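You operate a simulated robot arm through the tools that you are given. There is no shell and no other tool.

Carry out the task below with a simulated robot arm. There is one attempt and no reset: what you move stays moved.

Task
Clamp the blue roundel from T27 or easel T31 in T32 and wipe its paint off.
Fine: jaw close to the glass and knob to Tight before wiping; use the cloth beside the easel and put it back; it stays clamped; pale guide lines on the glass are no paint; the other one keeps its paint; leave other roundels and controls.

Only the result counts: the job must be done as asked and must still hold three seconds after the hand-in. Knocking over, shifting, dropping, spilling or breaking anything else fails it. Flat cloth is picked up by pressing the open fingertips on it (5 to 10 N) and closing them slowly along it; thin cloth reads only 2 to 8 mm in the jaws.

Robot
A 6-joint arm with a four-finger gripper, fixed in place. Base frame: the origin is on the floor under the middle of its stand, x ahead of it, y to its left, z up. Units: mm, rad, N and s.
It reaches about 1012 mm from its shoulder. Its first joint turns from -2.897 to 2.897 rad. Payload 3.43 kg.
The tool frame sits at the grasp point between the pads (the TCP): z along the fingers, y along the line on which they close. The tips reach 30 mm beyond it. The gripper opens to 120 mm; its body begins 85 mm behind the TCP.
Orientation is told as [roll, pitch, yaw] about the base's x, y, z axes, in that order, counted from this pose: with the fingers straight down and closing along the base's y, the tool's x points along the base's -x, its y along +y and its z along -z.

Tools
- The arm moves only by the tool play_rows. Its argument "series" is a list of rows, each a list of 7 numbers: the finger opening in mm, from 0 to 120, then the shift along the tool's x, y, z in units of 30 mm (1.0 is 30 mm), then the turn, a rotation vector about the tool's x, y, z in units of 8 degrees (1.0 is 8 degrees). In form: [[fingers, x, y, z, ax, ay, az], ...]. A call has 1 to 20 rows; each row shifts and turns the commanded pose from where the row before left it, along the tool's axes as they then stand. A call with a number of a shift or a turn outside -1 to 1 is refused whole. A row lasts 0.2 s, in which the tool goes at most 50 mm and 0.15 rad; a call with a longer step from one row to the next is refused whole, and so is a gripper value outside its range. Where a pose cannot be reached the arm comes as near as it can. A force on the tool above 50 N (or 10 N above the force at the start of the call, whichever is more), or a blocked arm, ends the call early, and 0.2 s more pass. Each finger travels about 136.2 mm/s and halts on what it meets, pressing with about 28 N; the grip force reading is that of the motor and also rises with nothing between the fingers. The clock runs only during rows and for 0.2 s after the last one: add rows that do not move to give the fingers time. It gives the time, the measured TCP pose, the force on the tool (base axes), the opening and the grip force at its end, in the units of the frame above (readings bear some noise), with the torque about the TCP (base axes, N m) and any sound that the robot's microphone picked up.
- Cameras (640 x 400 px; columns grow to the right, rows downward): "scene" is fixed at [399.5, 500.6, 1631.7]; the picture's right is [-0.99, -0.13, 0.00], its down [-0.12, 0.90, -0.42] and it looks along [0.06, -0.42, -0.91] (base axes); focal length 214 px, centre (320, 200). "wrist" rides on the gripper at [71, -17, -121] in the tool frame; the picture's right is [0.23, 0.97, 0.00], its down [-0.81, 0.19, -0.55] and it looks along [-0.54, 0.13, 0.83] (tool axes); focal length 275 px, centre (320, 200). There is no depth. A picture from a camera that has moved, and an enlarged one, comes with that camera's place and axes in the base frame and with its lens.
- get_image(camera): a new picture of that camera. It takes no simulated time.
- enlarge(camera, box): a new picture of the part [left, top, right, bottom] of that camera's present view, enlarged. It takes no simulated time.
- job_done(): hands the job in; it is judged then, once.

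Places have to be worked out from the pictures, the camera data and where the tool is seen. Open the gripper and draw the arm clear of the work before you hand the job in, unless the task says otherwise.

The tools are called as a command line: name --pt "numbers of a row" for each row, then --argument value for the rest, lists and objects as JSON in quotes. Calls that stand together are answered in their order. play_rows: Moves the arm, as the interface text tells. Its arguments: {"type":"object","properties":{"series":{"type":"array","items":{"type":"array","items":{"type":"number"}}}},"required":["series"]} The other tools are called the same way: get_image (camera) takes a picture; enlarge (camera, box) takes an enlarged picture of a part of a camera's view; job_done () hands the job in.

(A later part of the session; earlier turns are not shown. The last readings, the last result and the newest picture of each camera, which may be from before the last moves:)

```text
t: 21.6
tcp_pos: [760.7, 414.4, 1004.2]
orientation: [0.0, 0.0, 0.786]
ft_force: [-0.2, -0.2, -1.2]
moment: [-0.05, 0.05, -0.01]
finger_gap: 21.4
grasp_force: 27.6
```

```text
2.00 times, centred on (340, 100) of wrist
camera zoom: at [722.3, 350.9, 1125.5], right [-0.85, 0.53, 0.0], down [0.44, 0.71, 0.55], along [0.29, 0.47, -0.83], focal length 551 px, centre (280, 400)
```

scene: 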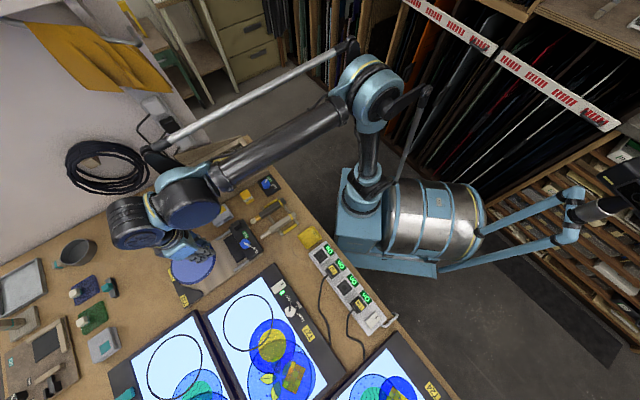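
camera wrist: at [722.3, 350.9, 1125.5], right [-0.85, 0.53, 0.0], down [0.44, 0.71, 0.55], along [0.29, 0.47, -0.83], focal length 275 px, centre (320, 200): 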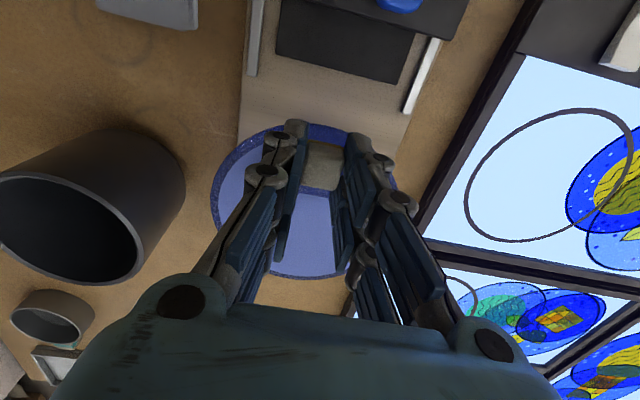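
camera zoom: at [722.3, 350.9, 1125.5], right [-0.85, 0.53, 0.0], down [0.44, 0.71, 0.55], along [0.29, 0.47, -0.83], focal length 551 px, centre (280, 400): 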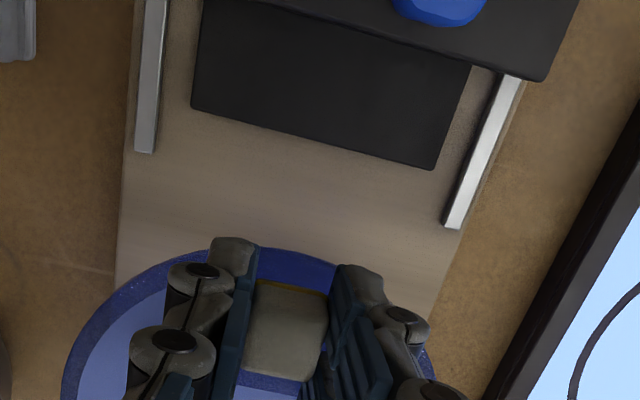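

The dark plate's top triangulates to z≈891, so the board lies just under that; the roundel should touch down at TCP z≈923. I back off 6 mm from the V, centre by +4 mm along the jaw, and lower to about z=940.

play_rows --pt "18 0.2 0.13 0 0 0 0" --pt "18 0 0 0.6 0 0 0" --pt "18 0 0 0.6 0 0 0" --pt "18 0 0 0.5 0 0 0" --pt "18 0 0 0.4 0 0 0" --pt "18 0 0 0 0 0 0" --pt "18 0 0 0 0 0 0"

get_image --camera "wrist"

enlarge --camera "scene" --box '[140, 220, 280, 320]'

```text
t: 23.1
tcp_pos: [754.9, 413.6, 939.8]
orientation: [0.0, 0.0, 0.785]
ft_force: [-0.3, 0.0, -1.8]
moment: [-0.02, 0.02, 0.02]
finger_gap: 21.5
grasp_force: 27.4
```

```text
taken
camera wrist: at [716.5, 350.5, 1060.5], right [-0.85, 0.53, 0.0], down [0.44, 0.71, 0.55], along [0.29, 0.47, -0.83], focal length 275 px, centre (320, 200)
```

wrist: 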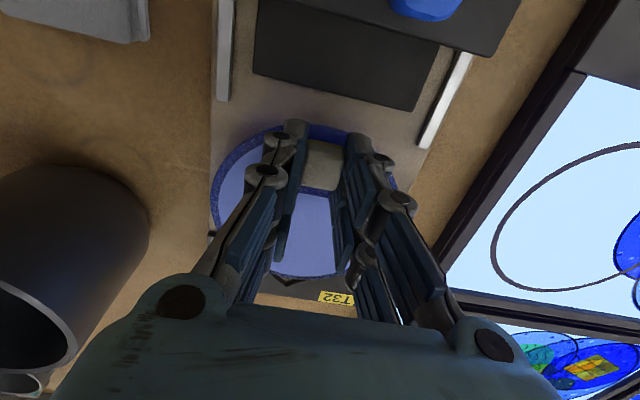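

```text
4.00 times, centred on (210, 270) of scene
camera zoom: at [399.5, 500.6, 1631.7], right [-0.99, -0.13, 0.0], down [-0.12, 0.9, -0.42], along [0.06, -0.42, -0.91], focal length 858 px, centre (760, -80)
```

zoom: 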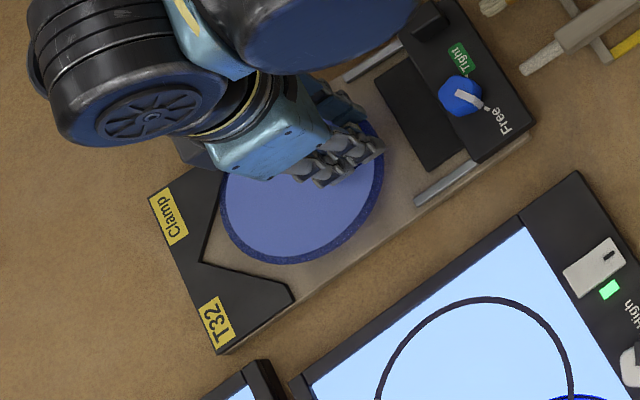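

The roundel sits in line with the V. I lower 9 mm, then continue in small steps with force checks.

play_rows --pt "18 0 0 0.15 0 0 0" --pt "18 0 0 0.15 0 0 0" --pt "18 0 0 0 0 0 0"

enlarge --camera "wrist" --box '[190, 100, 450, 310]'

enlarge --camera "scene" --box '[170, 240, 260, 305]'

```text
t: 23.9
tcp_pos: [752.7, 413.0, 932.8]
orientation: [-0.001, 0.0, 0.786]
ft_force: [0.1, 0.7, -1.5]
moment: [-0.04, 0.05, 0.0]
finger_gap: 21.7
grasp_force: 28.1
```

```text
1.90 times, centred on (320, 205) of wrist
camera zoom: at [715.2, 350.9, 1052.5], right [-0.85, 0.53, 0.0], down [0.44, 0.71, 0.55], along [0.29, 0.47, -0.83], focal length 524 px, centre (320, 190)
```

zoom: 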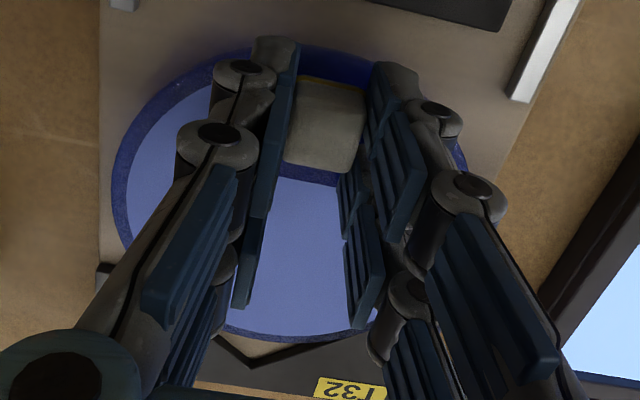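

```text
6.15 times, centred on (215, 272) of scene
camera zoom: at [399.5, 500.6, 1631.7], right [-0.99, -0.13, 0.0], down [-0.12, 0.9, -0.42], along [0.06, -0.42, -0.91], focal length 1320 px, centre (966, -246)
```

zoom: 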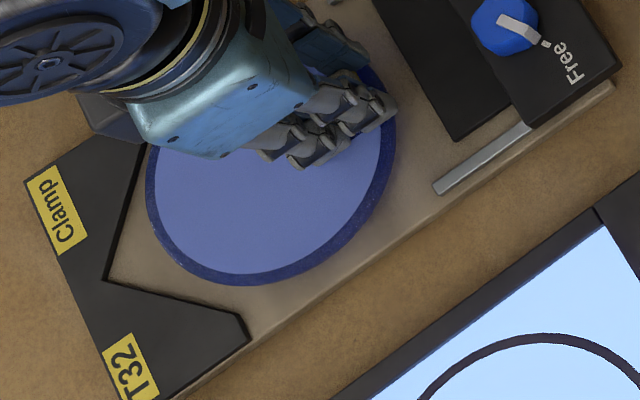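

Still free, with clearance to the V arms. I keep lowering in small steps, watching the vertical force.

play_rows --pt "18 0 0 0.07 0 0 0" --pt "18 0 0 0.07 0 0 0" --pt "18 0 0 0 0 0 0"

```text
t: 24.8
tcp_pos: [753.5, 413.7, 927.9]
orientation: [0.0, 0.0, 0.784]
ft_force: [0.2, -0.1, -0.9]
moment: [-0.02, 0.01, 0.01]
finger_gap: 22.2
grasp_force: 28.0
```

play_rows --pt "18 0 0 0.05 0 0 0" --pt "18 0 0 0.05 0 0 0" --pt "18 0 0 0 0 0 0"

```text
t: 25.6
tcp_pos: [754.2, 413.4, 924.9]
orientation: [0.0, 0.001, 0.786]
ft_force: [0.1, 0.1, -1.1]
moment: [-0.02, 0.04, -0.01]
finger_gap: 21.8
grasp_force: 27.7
```

No touch yet at z≈925 (still −1.1 N). I continue in ~1.5 mm steps.

play_rows --pt "18 0 0 0.05 0 0 0" --pt "18 0 0 0 0 0 0"

enlarge --camera "scene" --box '[170, 240, 260, 305]'

```text
t: 26.1
tcp_pos: [752.9, 413.4, 923.3]
orientation: [-0.001, 0.0, 0.786]
ft_force: [0.7, 0.5, -1.3]
moment: [-0.01, 0.02, 0.01]
finger_gap: 21.9
grasp_force: 27.8
```

```text
6.15 times, centred on (215, 272) of scene
camera zoom: at [399.5, 500.6, 1631.7], right [-0.99, -0.13, 0.0], down [-0.12, 0.9, -0.42], along [0.06, -0.42, -0.91], focal length 1320 px, centre (966, -246)
```

zoom: 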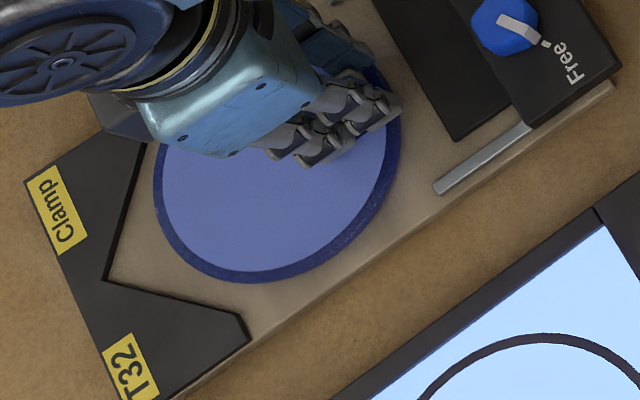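

play_rows --pt "18 0 0 0.04 0 0 0" --pt "18 0 0 0.03 0 0 0" --pt "18 0 0 0 0 0 0"

```text
t: 26.9
tcp_pos: [753.9, 414.1, 921.3]
orientation: [0.0, 0.0, 0.786]
ft_force: [-0.4, 0.4, -0.8]
moment: [-0.02, 0.03, 0.0]
finger_gap: 21.5
grasp_force: 27.9
```

Still hanging free at 921.3 (about −1 N). Continuing down in the same small steps.

play_rows --pt "18 0 0 0.04 0 0 0" --pt "18 0 0 0.03 0 0 0" --pt "18 0 0 0 0 0 0"

```text
t: 27.8
tcp_pos: [753.0, 412.8, 919.8]
orientation: [0.0, -0.001, 0.787]
ft_force: [1.8, 4.3, 20.9]
moment: [0.12, -0.07, -0.04]
finger_gap: 21.7
grasp_force: 28.0
```

Touchdown: 21 N at z≈919.8. I ease up slightly to unload before releasing.

play_rows --pt "18 0 0 -0.025 0 0 0" --pt "18 0 0 0 0 0 0"

enlarge --camera "wrist" --box '[190, 100, 450, 310]'

enlarge --camera "scene" --box '[170, 240, 260, 305]'

```text
t: 28.4
tcp_pos: [752.0, 413.2, 919.4]
orientation: [0.0, 0.001, 0.786]
ft_force: [0.7, -0.2, 1.7]
moment: [-0.13, -0.02, -0.02]
finger_gap: 22.0
grasp_force: 28.2
```

```text
1.90 times, centred on (320, 205) of wrist
camera zoom: at [715.3, 349.7, 1040.4], right [-0.85, 0.53, 0.0], down [0.44, 0.71, 0.55], along [0.29, 0.47, -0.83], focal length 524 px, centre (320, 190)
```

zoom: 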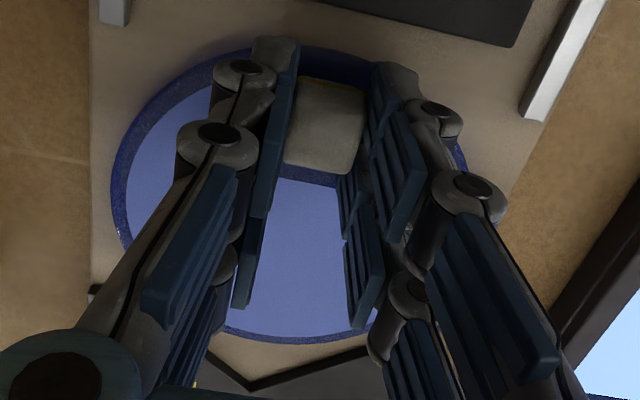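

```text
6.15 times, centred on (215, 272) of scene
camera zoom: at [399.5, 500.6, 1631.7], right [-0.99, -0.13, 0.0], down [-0.12, 0.9, -0.42], along [0.06, -0.42, -0.91], focal length 1320 px, centre (966, -246)
```

zoom: 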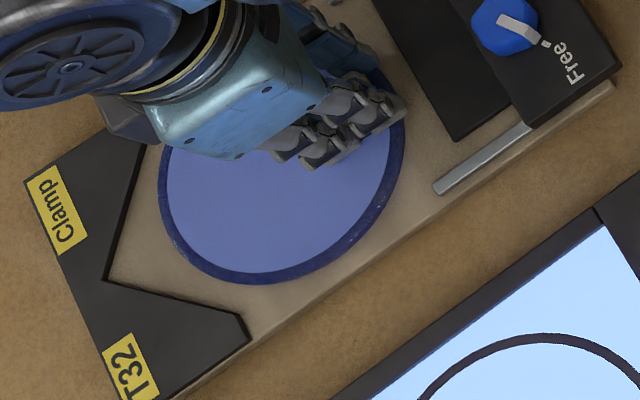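

It rests on the board, ~17–20 mm short of seating in the V. I lift it ~1.5 mm, carry it 14 mm toward the V (+3 mm sideways to centre) and look.

play_rows --pt "18 0 0 -0.06 0 0 0" --pt "18 -0.12 0.03 0 0 0 0" --pt "18 -0.12 0.03 0 0 0 0" --pt "18 -0.12 0.02 0 0 0 0" --pt "18 -0.1 0.02 0 0 0 0" --pt "18 0 0 0 0 0 0"

enlarge --camera "wrist" --box '[190, 100, 450, 310]'

enlarge --camera "scene" --box '[170, 240, 260, 305]'

```text
t: 29.8
tcp_pos: [760.6, 424.9, 923.5]
orientation: [0.0, 0.001, 0.786]
ft_force: [0.1, -0.2, -0.9]
moment: [-0.01, 0.04, 0.0]
finger_gap: 21.6
grasp_force: 27.6
```

```text
1.90 times, centred on (320, 205) of wrist
camera zoom: at [723.1, 361.6, 1044.2], right [-0.85, 0.52, 0.0], down [0.44, 0.71, 0.55], along [0.29, 0.47, -0.83], focal length 524 px, centre (320, 190)
```

zoom: 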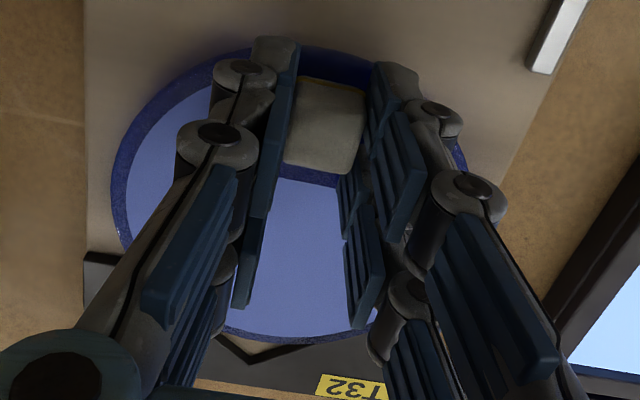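

```text
6.15 times, centred on (215, 272) of scene
camera zoom: at [399.5, 500.6, 1631.7], right [-0.99, -0.13, 0.0], down [-0.12, 0.9, -0.42], along [0.06, -0.42, -0.91], focal length 1320 px, centre (966, -246)
```

zoom: 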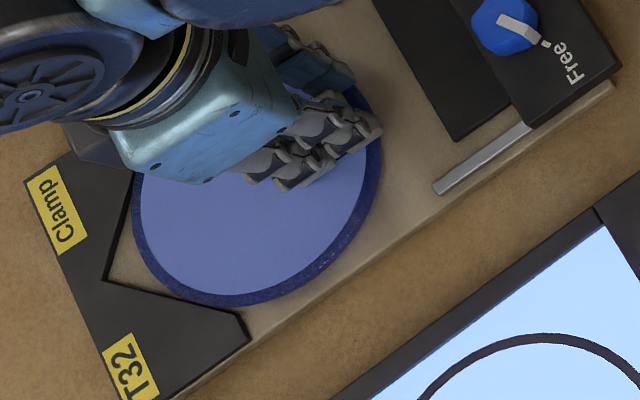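

The glass edge is a few mm off both V arms. I lower back onto the board in small steps.

play_rows --pt "18 0 0 0.05 0 0 0" --pt "18 0 0 0.03 0 0 0" --pt "18 0 0 0 0 0 0"

```text
t: 30.6
tcp_pos: [761.3, 424.4, 920.7]
orientation: [0.0, 0.001, 0.785]
ft_force: [-0.1, -0.3, -0.4]
moment: [-0.04, 0.04, -0.02]
finger_gap: 21.6
grasp_force: 27.9
```

play_rows --pt "18 0 0 0.03 0 0 0" --pt "18 0 0 0 0 0 0"

enlarge --camera "scene" --box '[170, 240, 260, 305]'

```text
t: 31.1
tcp_pos: [761.0, 425.0, 919.7]
orientation: [0.001, 0.0, 0.786]
ft_force: [0.4, 0.1, -1.4]
moment: [-0.01, 0.05, 0.0]
finger_gap: 21.7
grasp_force: 28.1
```

```text
6.15 times, centred on (215, 272) of scene
camera zoom: at [399.5, 500.6, 1631.7], right [-0.99, -0.13, 0.0], down [-0.12, 0.9, -0.42], along [0.06, -0.42, -0.91], focal length 1320 px, centre (966, -246)
```

zoom: 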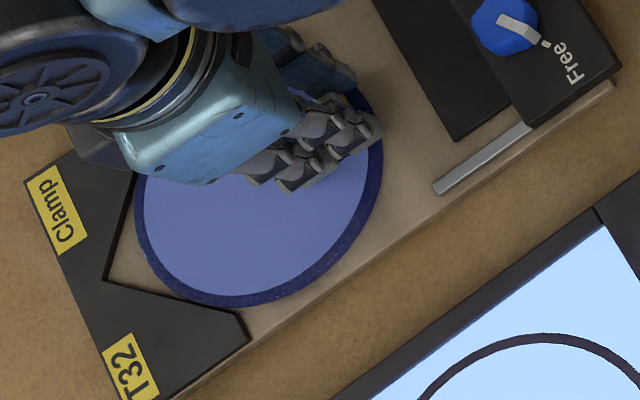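

Almost down (−1.4 N still hanging). One more millimetre.

play_rows --pt "18 0 0 0.025 0 0 0" --pt "18 0 0 0 0 0 0"

```text
t: 31.8
tcp_pos: [762.8, 425.2, 918.6]
orientation: [0.0, -0.001, 0.785]
ft_force: [4.3, 4.6, 20.4]
moment: [0.15, -0.11, -0.01]
finger_gap: 21.7
grasp_force: 27.5
```

On the board again. I ease up 0.6 mm and open the fingers gently to release the handle.

play_rows --pt "18 0 0 -0.02 0 0 0" --pt "18 0 0 0 0 0 0" --pt "22 0 0 0 0 0 0" --pt "24 0 0 0 0 0 0" --pt "28 0 0 0 0 0 0" --pt "34 0 0 0 0 0 0" --pt "40 0 0 0 0 0 0" --pt "44 0 0 0 0 0 0"

enlarge --camera "wrist" --box '[190, 100, 450, 310]'

```text
t: 33.5
tcp_pos: [760.9, 425.5, 919.2]
orientation: [-0.001, 0.0, 0.784]
ft_force: [0.0, -0.2, 0.8]
moment: [0.01, 0.01, -0.01]
finger_gap: 44.0
grasp_force: 0.1
```

```text
1.90 times, centred on (320, 205) of wrist
camera zoom: at [723.3, 362.1, 1039.4], right [-0.85, 0.52, 0.0], down [0.44, 0.71, 0.55], along [0.29, 0.47, -0.83], focal length 524 px, centre (320, 190)
```

zoom: 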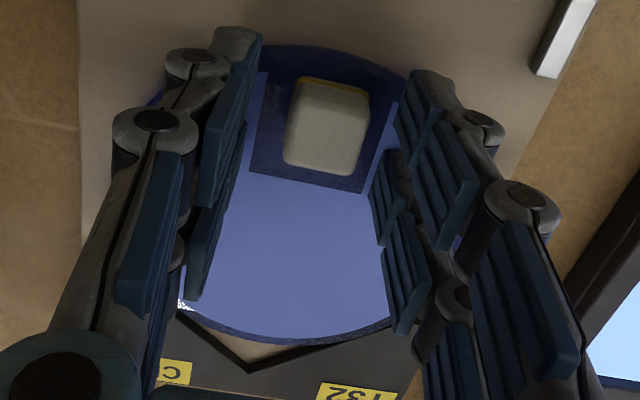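

Released cleanly with the glass lying in the V. I raise straight up 90 mm and look at the whole clamp.

play_rows --pt "44 0 0 -0.3 0 0 0" --pt "44 0 0 -0.7 0 0 0" --pt "44 0 0 -1 0 0 0" --pt "44 0.5 0 -1 0 0 0" --pt "44 1 0 0 0 0 0" --pt "44 1 0 0 0 0 0" --pt "44 0 0 0 0 0 0" --pt "44 0 0 0 0 0 0"

get_image --camera "wrist"

enlarge --camera "scene" --box '[140, 210, 280, 310]'

```text
t: 35.4
tcp_pos: [707.8, 372.3, 1009.4]
orientation: [0.001, 0.0, 0.786]
ft_force: [0.9, 0.1, 0.3]
moment: [-0.02, 0.05, 0.0]
finger_gap: 44.1
grasp_force: 0.1
```

```text
taken
camera wrist: at [670.6, 308.7, 1129.9], right [-0.85, 0.53, 0.0], down [0.44, 0.71, 0.55], along [0.29, 0.47, -0.83], focal length 275 px, centre (320, 200)
```

wrist: 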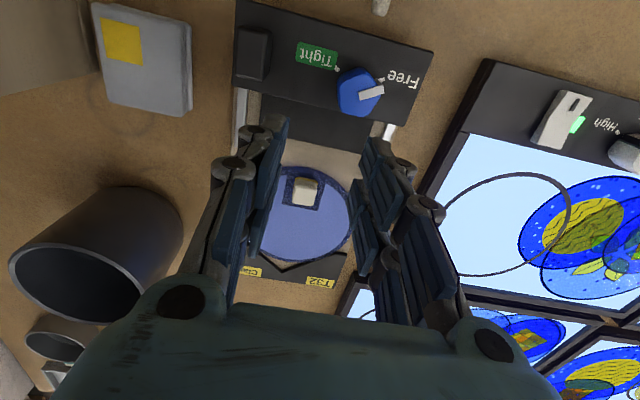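

```text
4.00 times, centred on (210, 260) of scene
camera zoom: at [399.5, 500.6, 1631.7], right [-0.99, -0.13, 0.0], down [-0.12, 0.9, -0.42], along [0.06, -0.42, -0.91], focal length 858 px, centre (760, -40)
```

zoom: 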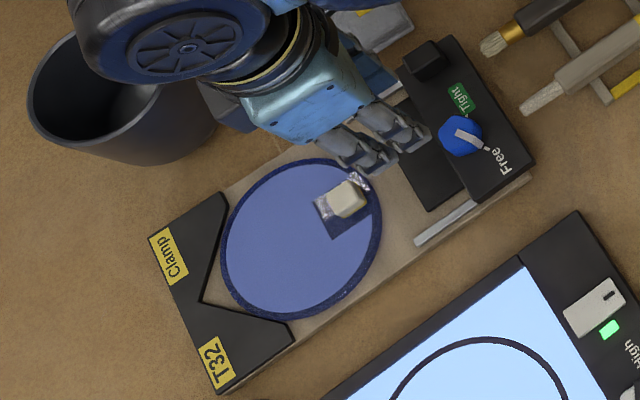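

The roundel lies in the V. Now I zoom on the slider: handle block, knob, Free/Tight marks, and gap to the glass.

enlarge --camera "wrist" --box '[210, 0, 450, 150]'

enlarge --camera "wrist" --box '[230, 90, 400, 290]'

```text
2.67 times, centred on (330, 75) of wrist
camera zoom: at [670.6, 308.7, 1129.9], right [-0.85, 0.53, 0.0], down [0.44, 0.71, 0.55], along [0.29, 0.47, -0.83], focal length 734 px, centre (293, 533)
```

zoom: 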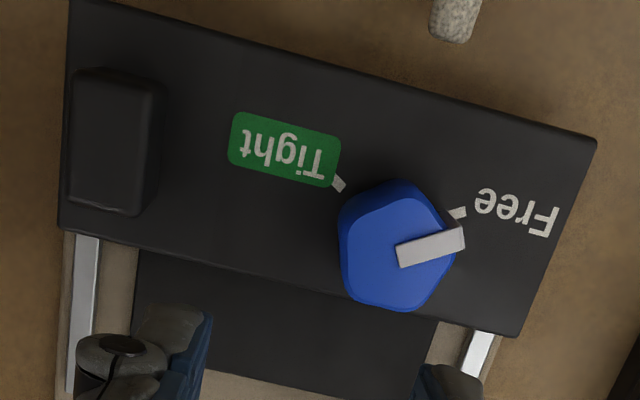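

```text
2.00 times, centred on (315, 190) of wrist
camera zoom: at [670.6, 308.7, 1129.9], right [-0.85, 0.53, 0.0], down [0.44, 0.71, 0.55], along [0.29, 0.47, -0.83], focal length 551 px, centre (330, 220)
```

zoom: 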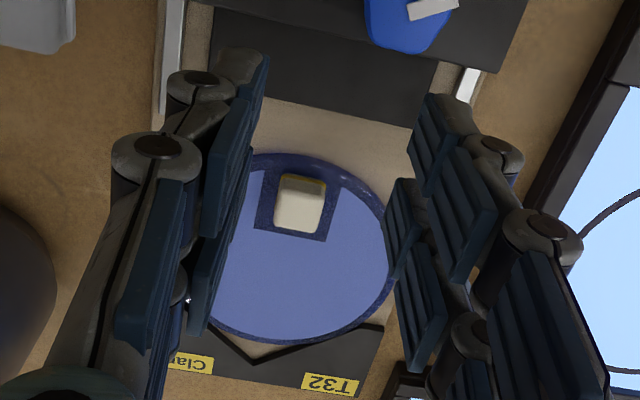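

From the two views: slider top z≈902, its grip block is centred near (718, 303), and the knob's pointer must go ~120° counter-clockwise (seen from above) from Free to Tight. I move over the grip block to pull the jaw up to the glass first.

play_rows --pt "44 0.47 -0.62 0 0 0 0" --pt "44 0.47 -0.62 0.3 0 0 0" --pt "44 0.46 -0.62 0.5 0 0 0" --pt "44 0 0 0.5 0 0 0" --pt "44 0 0 0 0 0 0" --pt "44 0 0 0 0 0 0"

get_image --camera "wrist"

enlarge --camera "wrist" --box '[240, 80, 420, 210]'

```text
t: 36.8
tcp_pos: [720.1, 305.2, 972.0]
orientation: [0.0, 0.001, 0.786]
ft_force: [-1.2, 0.0, 0.5]
moment: [0.02, -0.03, 0.01]
finger_gap: 44.2
grasp_force: 0.0
```

```text
taken
camera wrist: at [681.6, 241.4, 1093.6], right [-0.85, 0.52, 0.0], down [0.44, 0.71, 0.55], along [0.29, 0.47, -0.83], focal length 275 px, centre (320, 200)
```

wrist: 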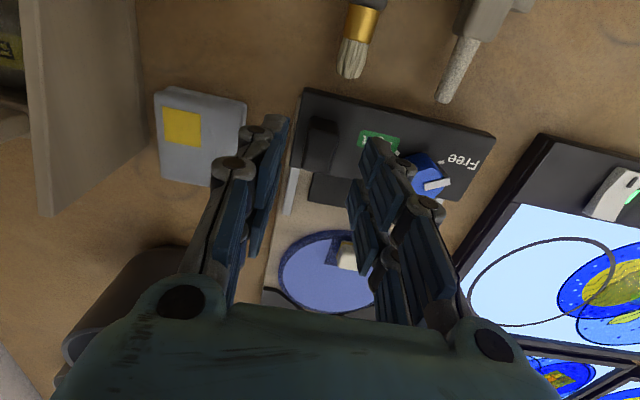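

```text
3.08 times, centred on (330, 145) of wrist
camera zoom: at [681.6, 241.4, 1093.6], right [-0.85, 0.52, 0.0], down [0.44, 0.71, 0.55], along [0.29, 0.47, -0.83], focal length 847 px, centre (289, 369)
```

zoom: 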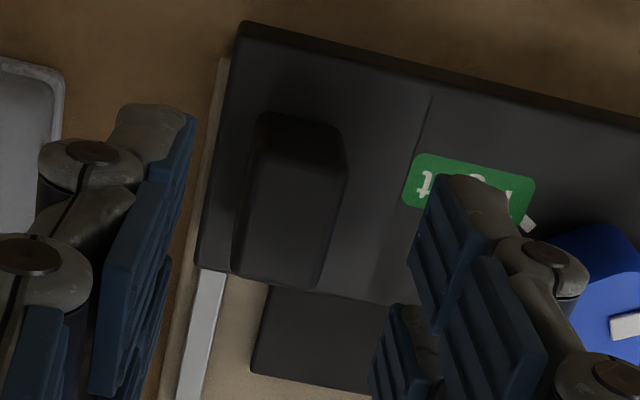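

The grip block is centred under the tool (about 19×24 mm, standing ~30 mm above the slider). I narrow to 38 mm and lower to z≈942, then check.

play_rows --pt "38 0 0 0.4 0 0 0" --pt "38 0 0 0.4 0 0 0" --pt "38 0 0 0.2 0 0 0" --pt "38 0 0 0 0 0 0" --pt "38 0 0 0 0 0 0"

get_image --camera "wrist"

enlarge --camera "wrist" --box '[240, 80, 420, 210]'

enlarge --camera "scene" --box '[180, 190, 290, 270]'

```text
t: 38.0
tcp_pos: [720.0, 304.4, 940.4]
orientation: [0.002, 0.0, 0.785]
ft_force: [-0.6, 0.2, 0.6]
moment: [-0.02, -0.01, 0.01]
finger_gap: 38.1
grasp_force: 0.1
```

```text
taken
camera wrist: at [681.9, 240.9, 1061.6], right [-0.85, 0.52, 0.0], down [0.44, 0.71, 0.55], along [0.29, 0.47, -0.83], focal length 275 px, centre (320, 200)
```

wrist: 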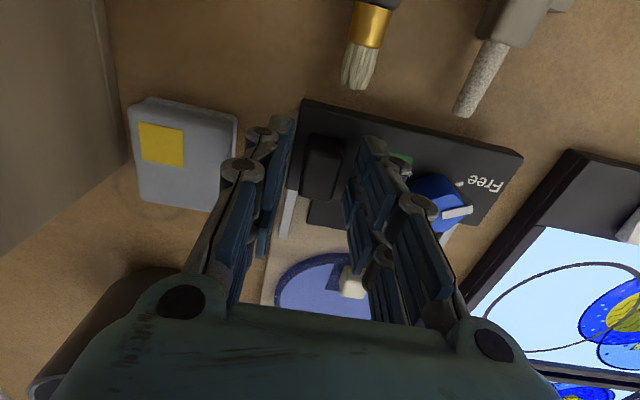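

```text
3.08 times, centred on (330, 145) of wrist
camera zoom: at [681.9, 240.9, 1061.6], right [-0.85, 0.52, 0.0], down [0.44, 0.71, 0.55], along [0.29, 0.47, -0.83], focal length 847 px, centre (289, 369)
```

zoom: 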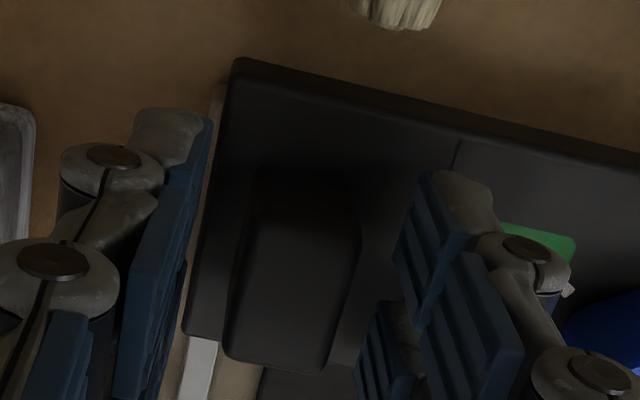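

```text
5.00 times, centred on (235, 230) of scene
camera zoom: at [399.5, 500.6, 1631.7], right [-0.99, -0.13, 0.0], down [-0.12, 0.9, -0.42], along [0.06, -0.42, -0.91], focal length 1072 px, centre (745, 50)
```

zoom: 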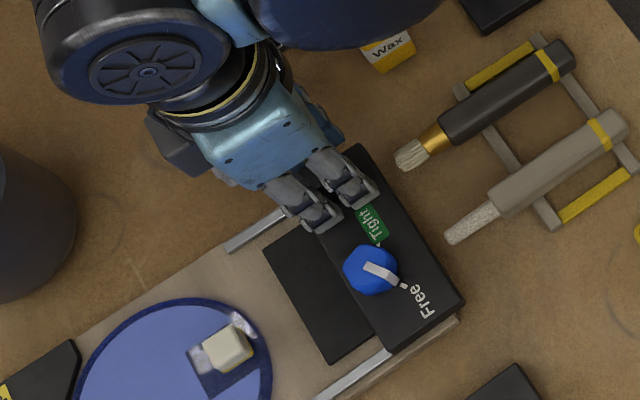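

The block sits between the pads. I close slowly on it.

play_rows --pt "34 0 0.03 0 0 0 0" --pt "30 0 0 0 0 0 0" --pt "27 0 0 0 0 0 0" --pt "24 0 0 0 0 0 0" --pt "22 0 0 0 0 0 0" --pt "20 0 0 0 0 0 0" --pt "18 0 0 0 0 0 0" --pt "16 0 0 0 0 0 0" --pt "14 0 0 0 0 0 0"

enlarge --camera "wrist" --box '[240, 80, 420, 210]'

```text
t: 40.0
tcp_pos: [719.4, 303.8, 939.9]
orientation: [-0.001, -0.003, 0.785]
ft_force: [8.2, -7.9, -0.4]
moment: [-0.33, -0.14, -0.01]
finger_gap: 20.8
grasp_force: 5.9
```

```text
3.08 times, centred on (330, 145) of wrist
camera zoom: at [681.0, 240.4, 1061.6], right [-0.85, 0.53, 0.0], down [0.44, 0.71, 0.55], along [0.29, 0.47, -0.83], focal length 847 px, centre (289, 369)
```

zoom: 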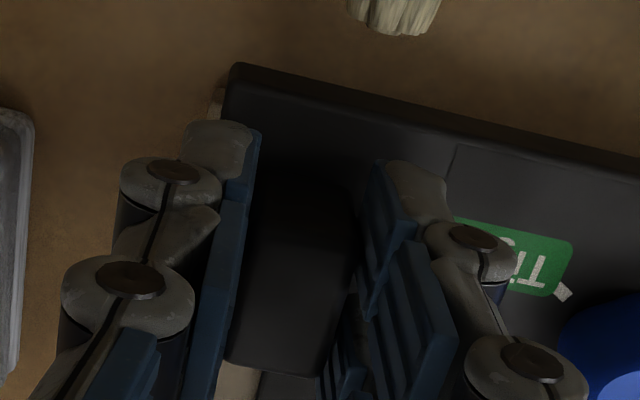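

The left pad touches first (11 N sideways), so the block is ~1 mm toward −y of the tool. I shift −1 mm and let the fingers finish closing.

play_rows --pt "18 0 -0.035 0 0 0 0" --pt "16 0 0 0 0 0 0" --pt "14 0 0 0 0 0 0" --pt "14 0 0 0 0 0 0" --pt "14 0 0 0 0 0 0"

```text
t: 41.1
tcp_pos: [720.1, 302.9, 939.8]
orientation: [0.0, -0.002, 0.785]
ft_force: [7.7, 4.2, 4.9]
moment: [0.28, -0.33, -0.03]
finger_gap: 20.1
grasp_force: 45.0
```

Gripped. Now I slide the jaw 12 mm toward the glass and check force and motion.

play_rows --pt "14 -0.1 0 0 0 0 0" --pt "14 -0.1 0 0 0 0 0" --pt "14 -0.1 0 0 0 0 0" --pt "14 -0.1 0 0 0 0 0" --pt "14 0 0 0 0 0 0"

get_image --camera "wrist"

enlarge --camera "scene" --box '[160, 200, 280, 300]'

```text
t: 42.4
tcp_pos: [725.4, 311.4, 939.5]
orientation: [0.001, 0.001, 0.786]
ft_force: [4.8, -6.9, 9.0]
moment: [-0.97, 0.66, -0.06]
finger_gap: 19.9
grasp_force: 44.9
```

```text
taken
camera wrist: at [688.6, 247.5, 1061.5], right [-0.85, 0.53, 0.0], down [0.44, 0.71, 0.55], along [0.29, 0.47, -0.83], focal length 275 px, centre (320, 200)
```

wrist: 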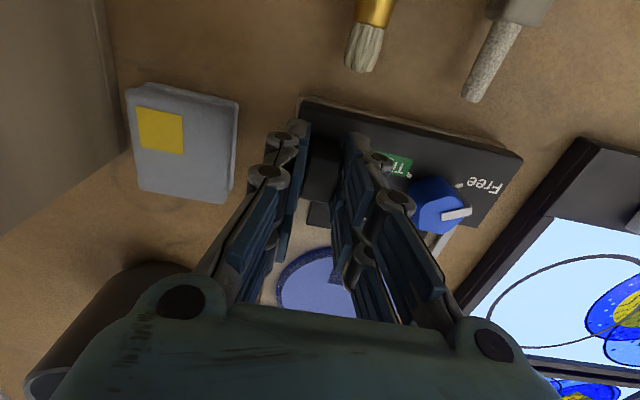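

```text
4.00 times, centred on (220, 250) of scene
camera zoom: at [399.5, 500.6, 1631.7], right [-0.99, -0.13, 0.0], down [-0.12, 0.9, -0.42], along [0.06, -0.42, -0.91], focal length 858 px, centre (720, 0)
```

zoom: 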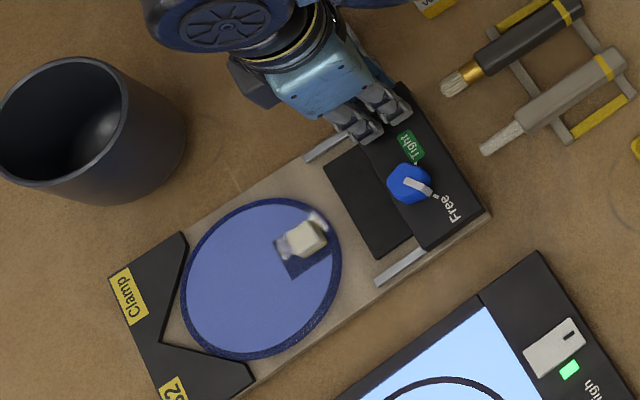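

The jaw moves with the hand (about 10 mm so far). I continue 9 mm more and look at the gap.

play_rows --pt "14 -0.1 0 0 0 0 0" --pt "14 -0.1 0 0 0 0 0" --pt "14 -0.1 0 0 0 0 0" --pt "14 0 0 0 0 0 0"

enlarge --camera "scene" --box '[170, 210, 270, 290]'

enlarge --camera "wrist" --box '[230, 120, 460, 310]'

```text
t: 43.4
tcp_pos: [733.5, 317.2, 940.6]
orientation: [0.001, -0.004, 0.784]
ft_force: [7.0, -4.9, -1.1]
moment: [-0.41, 0.06, -0.05]
finger_gap: 19.7
grasp_force: 45.1
```

```text
5.00 times, centred on (220, 250) of scene
camera zoom: at [399.5, 500.6, 1631.7], right [-0.99, -0.13, 0.0], down [-0.12, 0.9, -0.42], along [0.06, -0.42, -0.91], focal length 1072 px, centre (820, -50)
```

zoom: 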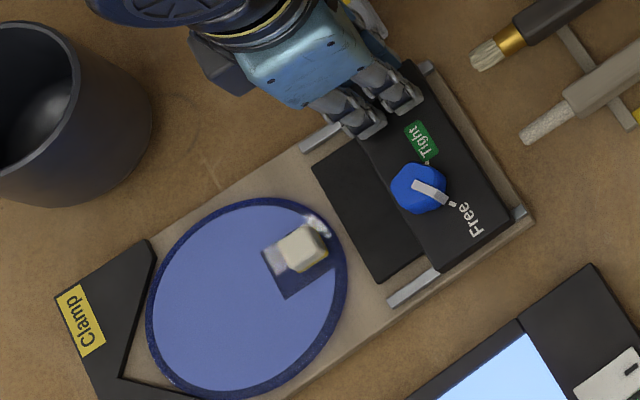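

```text
2.11 times, centred on (345, 215) of wrist
camera zoom: at [695.3, 254.2, 1061.4], right [-0.85, 0.53, 0.0], down [0.44, 0.71, 0.55], along [0.29, 0.47, -0.83], focal length 580 px, centre (267, 168)
```

zoom: 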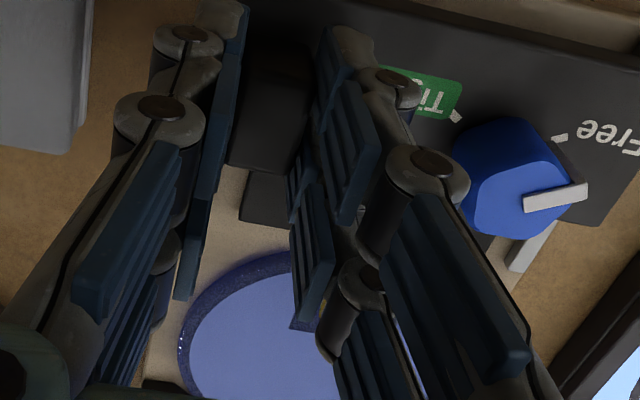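

About 9 mm gap remains. I advance 6 mm more, then go in 1.5 mm steps watching force.

play_rows --pt "14 -0.1 0 0 0 0 0" --pt "14 -0.1 0 0 0 0 0" --pt "14 0 0 0 0 0 0"

enlarge --camera "scene" --box '[170, 210, 270, 290]'

```text
t: 44.1
tcp_pos: [736.8, 321.3, 939.9]
orientation: [0.0, -0.001, 0.787]
ft_force: [1.0, 1.7, 23.3]
moment: [-0.6, 0.79, -0.08]
finger_gap: 20.1
grasp_force: 44.9
```

```text
5.00 times, centred on (220, 250) of scene
camera zoom: at [399.5, 500.6, 1631.7], right [-0.99, -0.13, 0.0], down [-0.12, 0.9, -0.42], along [0.06, -0.42, -0.91], focal length 1072 px, centre (820, -50)
```

zoom: 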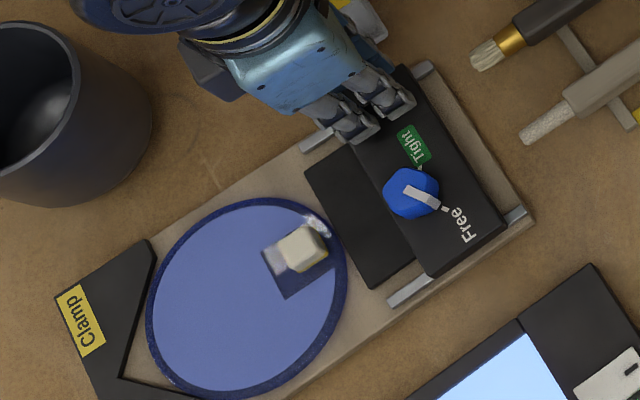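

Gap is down to ~2 mm; there is 23 N vertical load, so I ease up 0.5 mm while stepping forward 2 mm.

play_rows --pt "14 0 0 -0.015 0 0 0" --pt "14 -0.035 0 0 0 0 0" --pt "14 -0.035 0 0 0 0 0" --pt "14 0 0 0 0 0 0"

enlarge --camera "scene" --box '[170, 210, 270, 290]'

```text
t: 45.1
tcp_pos: [738.5, 323.1, 939.7]
orientation: [0.0, -0.002, 0.786]
ft_force: [0.2, -3.6, 15.8]
moment: [0.19, -0.36, -0.07]
finger_gap: 19.7
grasp_force: 44.8
```

```text
5.00 times, centred on (220, 250) of scene
camera zoom: at [399.5, 500.6, 1631.7], right [-0.99, -0.13, 0.0], down [-0.12, 0.9, -0.42], along [0.06, -0.42, -0.91], focal length 1072 px, centre (820, -50)
```

zoom: 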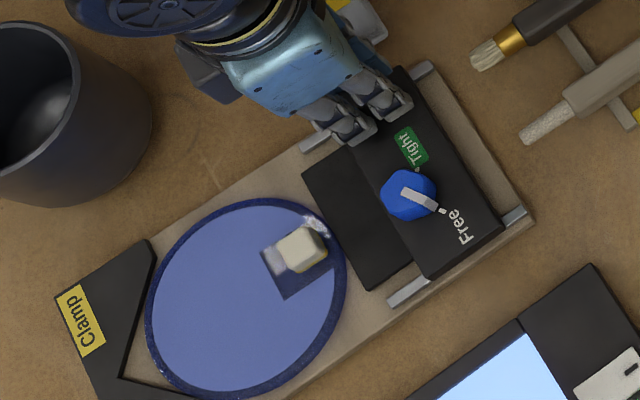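

The plate has reached the glass and begins to move it. I push on in 1.5 mm steps until it seats in the V.

play_rows --pt "14 -0.05 0 -0.01 0 0 0" --pt "14 -0.05 0 0 0 0 0" --pt "14 0 0 0 0 0 0"

enlarge --camera "scene" --box '[160, 220, 260, 300]'

```text
t: 46.0
tcp_pos: [741.3, 324.7, 941.0]
orientation: [0.0, 0.0, 0.785]
ft_force: [2.7, -8.4, -5.2]
moment: [0.24, -0.65, -0.05]
finger_gap: 20.1
grasp_force: 45.3
```

```text
5.00 times, centred on (210, 260) of scene
camera zoom: at [399.5, 500.6, 1631.7], right [-0.99, -0.13, 0.0], down [-0.12, 0.9, -0.42], along [0.06, -0.42, -0.91], focal length 1072 px, centre (870, -100)
```

zoom: 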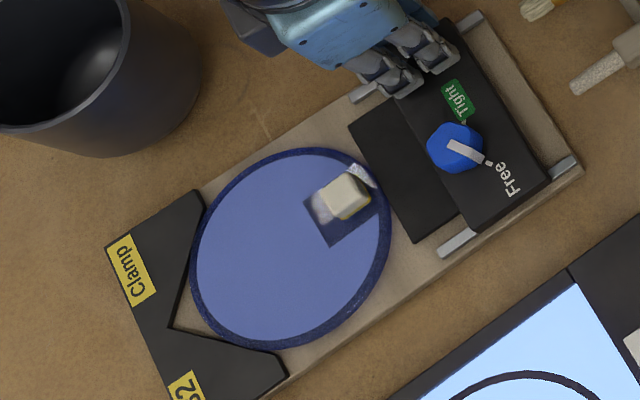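

play_rows --pt "14 -0.05 0 0 0 0 0" --pt "14 -0.05 0 0 0 0 0" --pt "14 0 0 0 0 0 0"

enlarge --camera "scene" --box '[160, 220, 260, 300]'

```text
t: 46.8
tcp_pos: [741.5, 326.0, 941.0]
orientation: [-0.001, 0.0, 0.786]
ft_force: [-25.9, -28.9, -12.4]
moment: [-0.87, 0.78, -0.17]
finger_gap: 20.1
grasp_force: 45.1
```

```text
5.00 times, centred on (210, 260) of scene
camera zoom: at [399.5, 500.6, 1631.7], right [-0.99, -0.13, 0.0], down [-0.12, 0.9, -0.42], along [0.06, -0.42, -0.91], focal length 1072 px, centre (870, -100)
```

zoom: 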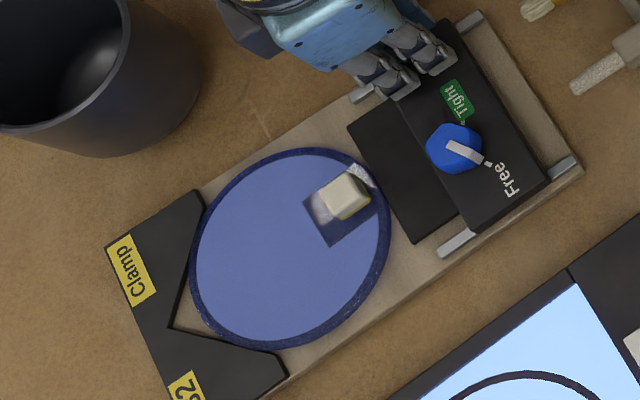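

39 N back-force: the glass is seated firmly between jaw and V. I relax the commanded position by ~1.2 mm to unload, keeping the jaw against the glass.

play_rows --pt "14 0.02 0 -0.005 0 0 0" --pt "14 0.015 0 0 0 0 0" --pt "14 0 0 0 0 0 0"

```text
t: 47.5
tcp_pos: [741.8, 327.3, 941.4]
orientation: [0.0, -0.003, 0.784]
ft_force: [-24.2, -21.0, -11.4]
moment: [-1.08, 1.15, 0.05]
finger_gap: 19.7
grasp_force: 44.8
```

play_rows --pt "14 0.025 0 0.01 0 0 0" --pt "14 0.02 0 0 0 0 0" --pt "14 0 0 0 0 0 0"

```text
t: 48.4
tcp_pos: [742.0, 325.7, 942.8]
orientation: [0.0, -0.002, 0.788]
ft_force: [2.4, -4.4, 6.5]
moment: [-0.19, -0.02, -0.04]
finger_gap: 19.9
grasp_force: 45.0
```

Nearly unloaded. I open to 38 mm, raise clear and look at the clamp from above.

play_rows --pt "22 0 0 0 0 0 0" --pt "28 0 0 0 0 0 0" --pt "38 0 0 0 0 0 0" --pt "38 0 0 -0.4 0 0 0" --pt "38 0 0 -0.8 0 0 0" --pt "38 0 0 -0.8 0 0 0" --pt "38 0.2 0.4 0 0 0 0" --pt "38 0.2 0.7 0 0 0 0" --pt "38 0.2 0.7 0 0 0 0" --pt "38 0.2 0.7 0 0 0 0" --pt "38 0 0 0 0 0 0" --pt "38 0 0 0 0 0 0"

get_image --camera "wrist"

enlarge --camera "scene" --box '[160, 220, 260, 300]'

enlarge --camera "wrist" --box '[220, 70, 420, 240]'

```text
t: 51.0
tcp_pos: [670.6, 362.5, 999.9]
orientation: [0.0, 0.0, 0.785]
ft_force: [-0.3, 1.1, 0.1]
moment: [0.01, 0.02, 0.03]
finger_gap: 37.8
grasp_force: 0.0
```

```text
taken
camera wrist: at [633.0, 299.3, 1120.2], right [-0.85, 0.53, 0.0], down [0.44, 0.71, 0.55], along [0.29, 0.47, -0.83], focal length 275 px, centre (320, 200)
```

wrist: 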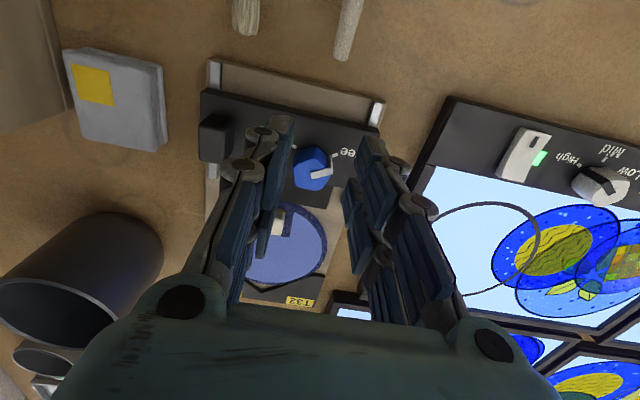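

```text
5.00 times, centred on (210, 260) of scene
camera zoom: at [399.5, 500.6, 1631.7], right [-0.99, -0.13, 0.0], down [-0.12, 0.9, -0.42], along [0.06, -0.42, -0.91], focal length 1072 px, centre (870, -100)
```

zoom: 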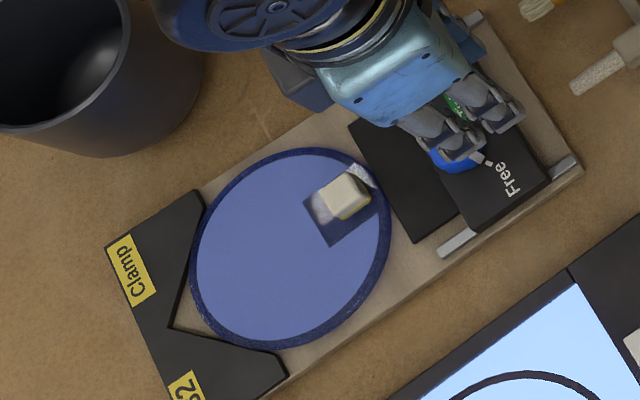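

```text
2.35 times, centred on (320, 155) of wrist
camera zoom: at [633.0, 299.3, 1120.2], right [-0.85, 0.53, 0.0], down [0.44, 0.71, 0.55], along [0.29, 0.47, -0.83], focal length 648 px, centre (320, 306)
```

zoom: 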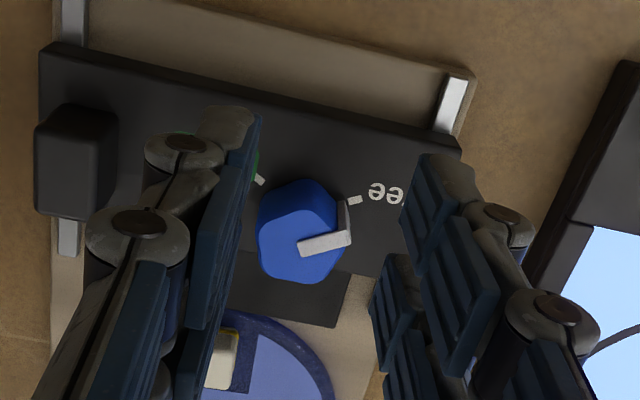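

The jaw plate now touches the glass and the glass touches the V. The knob centre works out at about (693, 386); I move over it, open to 60 mm and pre-rotate the hand −60° so one +120° twist can take it from Free to Tight.

play_rows --pt "44 -0.54 0.02 0 0 0 0" --pt "52 -0.54 0 0 0 0 0" --pt "60 0 0 0 0 0 0.94" --pt "60 0 0 0 0 0 0.94" --pt "60 0 0 0 0 0 0.94" --pt "60 0 0 0 0 0 0.94" --pt "60 0 0 0 0 0 0.94" --pt "60 0 0 0 0 0 0.94" --pt "60 0 0 0 0 0 0.94" --pt "60 0 0 0 0 0 0.94" --pt "60 0 0 0 0 0 0" --pt "60 0 0 0 0 0 0"

get_image --camera "wrist"

enlarge --camera "wrist" --box '[250, 90, 390, 200]'

```text
t: 53.5
tcp_pos: [692.7, 386.7, 999.3]
orientation: [0.0, 0.0, -0.265]
ft_force: [0.7, 0.1, 0.3]
moment: [0.02, -0.04, -0.02]
finger_gap: 60.5
grasp_force: 0.0
```

```text
taken
camera wrist: at [620.9, 387.5, 1121.6], right [0.03, 1.0, 0.0], down [0.83, -0.03, 0.55], along [0.55, -0.02, -0.83], focal length 275 px, centre (320, 200)
```

wrist: 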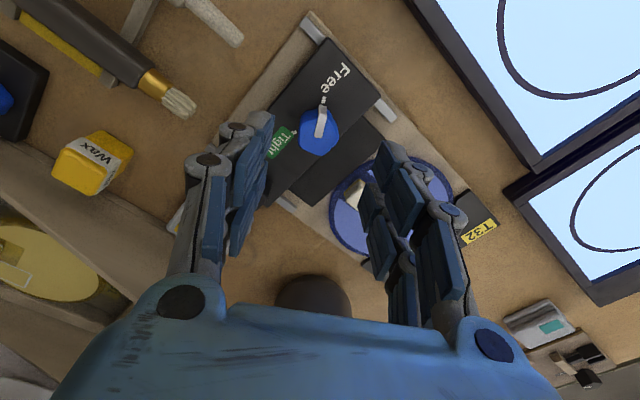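

```text
3.64 times, centred on (320, 145) of wrist
camera zoom: at [620.9, 387.5, 1121.6], right [0.03, 1.0, 0.0], down [0.83, -0.03, 0.55], along [0.55, -0.02, -0.83], focal length 1001 px, centre (320, 400)
```

zoom: 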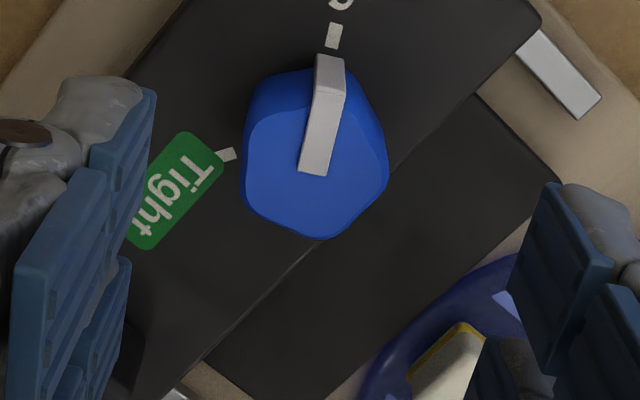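

The knob is centred under the hand, pointer on Free, Tight about 115–120° counter-clockwise. I lower to z≈943 with fingers at 60 mm.

play_rows --pt "60 0 0 0.6 0 0 0" --pt "60 0 0 0.6 0 0 0" --pt "60 0 0 0.4 0 0 0" --pt "60 0 0 0.25 0 0 0" --pt "60 0 0 0 0 0 0" --pt "60 0 0 0 0 0 0"

get_image --camera "wrist"

enlarge --camera "wrist" --box '[250, 100, 390, 210]'

```text
t: 55.0
tcp_pos: [694.2, 386.1, 944.5]
orientation: [0.002, -0.001, -0.263]
ft_force: [0.2, 0.3, -0.2]
moment: [0.02, 0.0, -0.03]
finger_gap: 60.0
grasp_force: 0.0
```

```text
taken
camera wrist: at [621.9, 386.8, 1066.0], right [0.03, 1.0, 0.0], down [0.83, -0.03, 0.55], along [0.55, -0.02, -0.83], focal length 275 px, centre (320, 200)
```

wrist: 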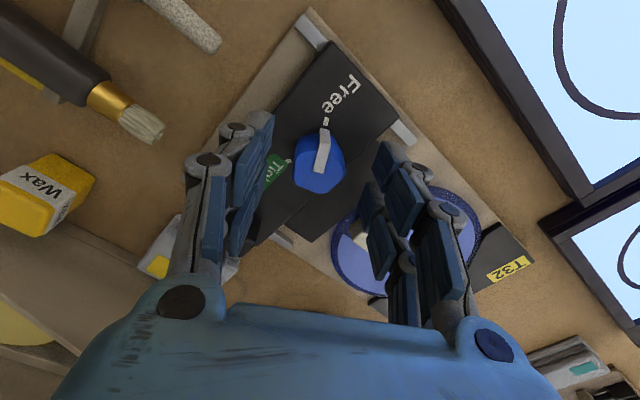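

```text
3.64 times, centred on (320, 155) of wrist
camera zoom: at [621.9, 386.8, 1066.0], right [0.03, 1.0, 0.0], down [0.83, -0.03, 0.55], along [0.55, -0.02, -0.83], focal length 1001 px, centre (320, 364)
```

zoom: 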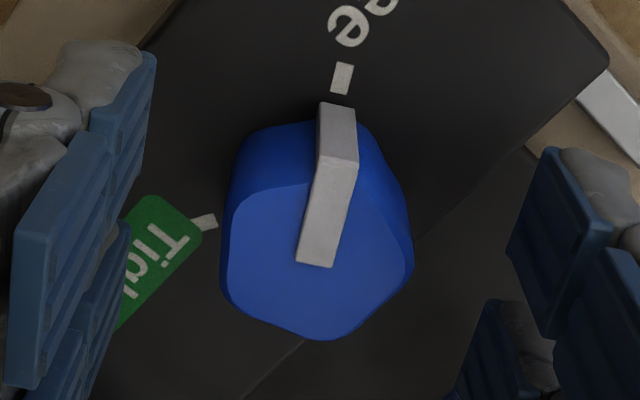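

Knob is centred, its top at z≈927. I lower 6 mm more and close slowly on it.

play_rows --pt "60 0 0 0.1 0 0 0" --pt "54 0 0 0.1 0 0 0" --pt "46 0 0 0 0 0 0" --pt "40 0 0 0 0 0 0" --pt "36 0 0 0 0 0 0" --pt "34 0 0 0 0 0 0" --pt "32 0 0 0 0 0 0" --pt "30 0 0 0 0 0 0" --pt "28 0 0 0 0 0 0" --pt "26 0 0 0 0 0 0" --pt "24 0 0 0 0 0 0"

enlarge --camera "wrist" --box '[250, 100, 390, 210]'

```text
t: 57.4
tcp_pos: [694.3, 385.0, 938.5]
orientation: [0.0, -0.001, -0.263]
ft_force: [-2.6, -10.8, -4.8]
moment: [-0.28, 0.03, 0.04]
finger_gap: 30.6
grasp_force: 6.1
```

```text
3.64 times, centred on (320, 155) of wrist
camera zoom: at [621.2, 386.8, 1059.1], right [0.03, 1.0, 0.0], down [0.83, -0.03, 0.55], along [0.55, -0.02, -0.83], focal length 1001 px, centre (320, 364)
```

zoom: 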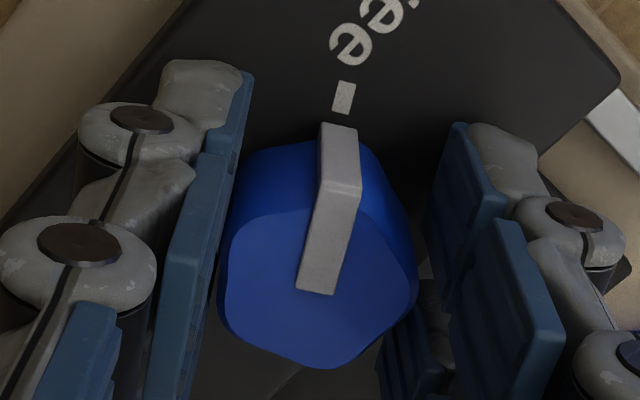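

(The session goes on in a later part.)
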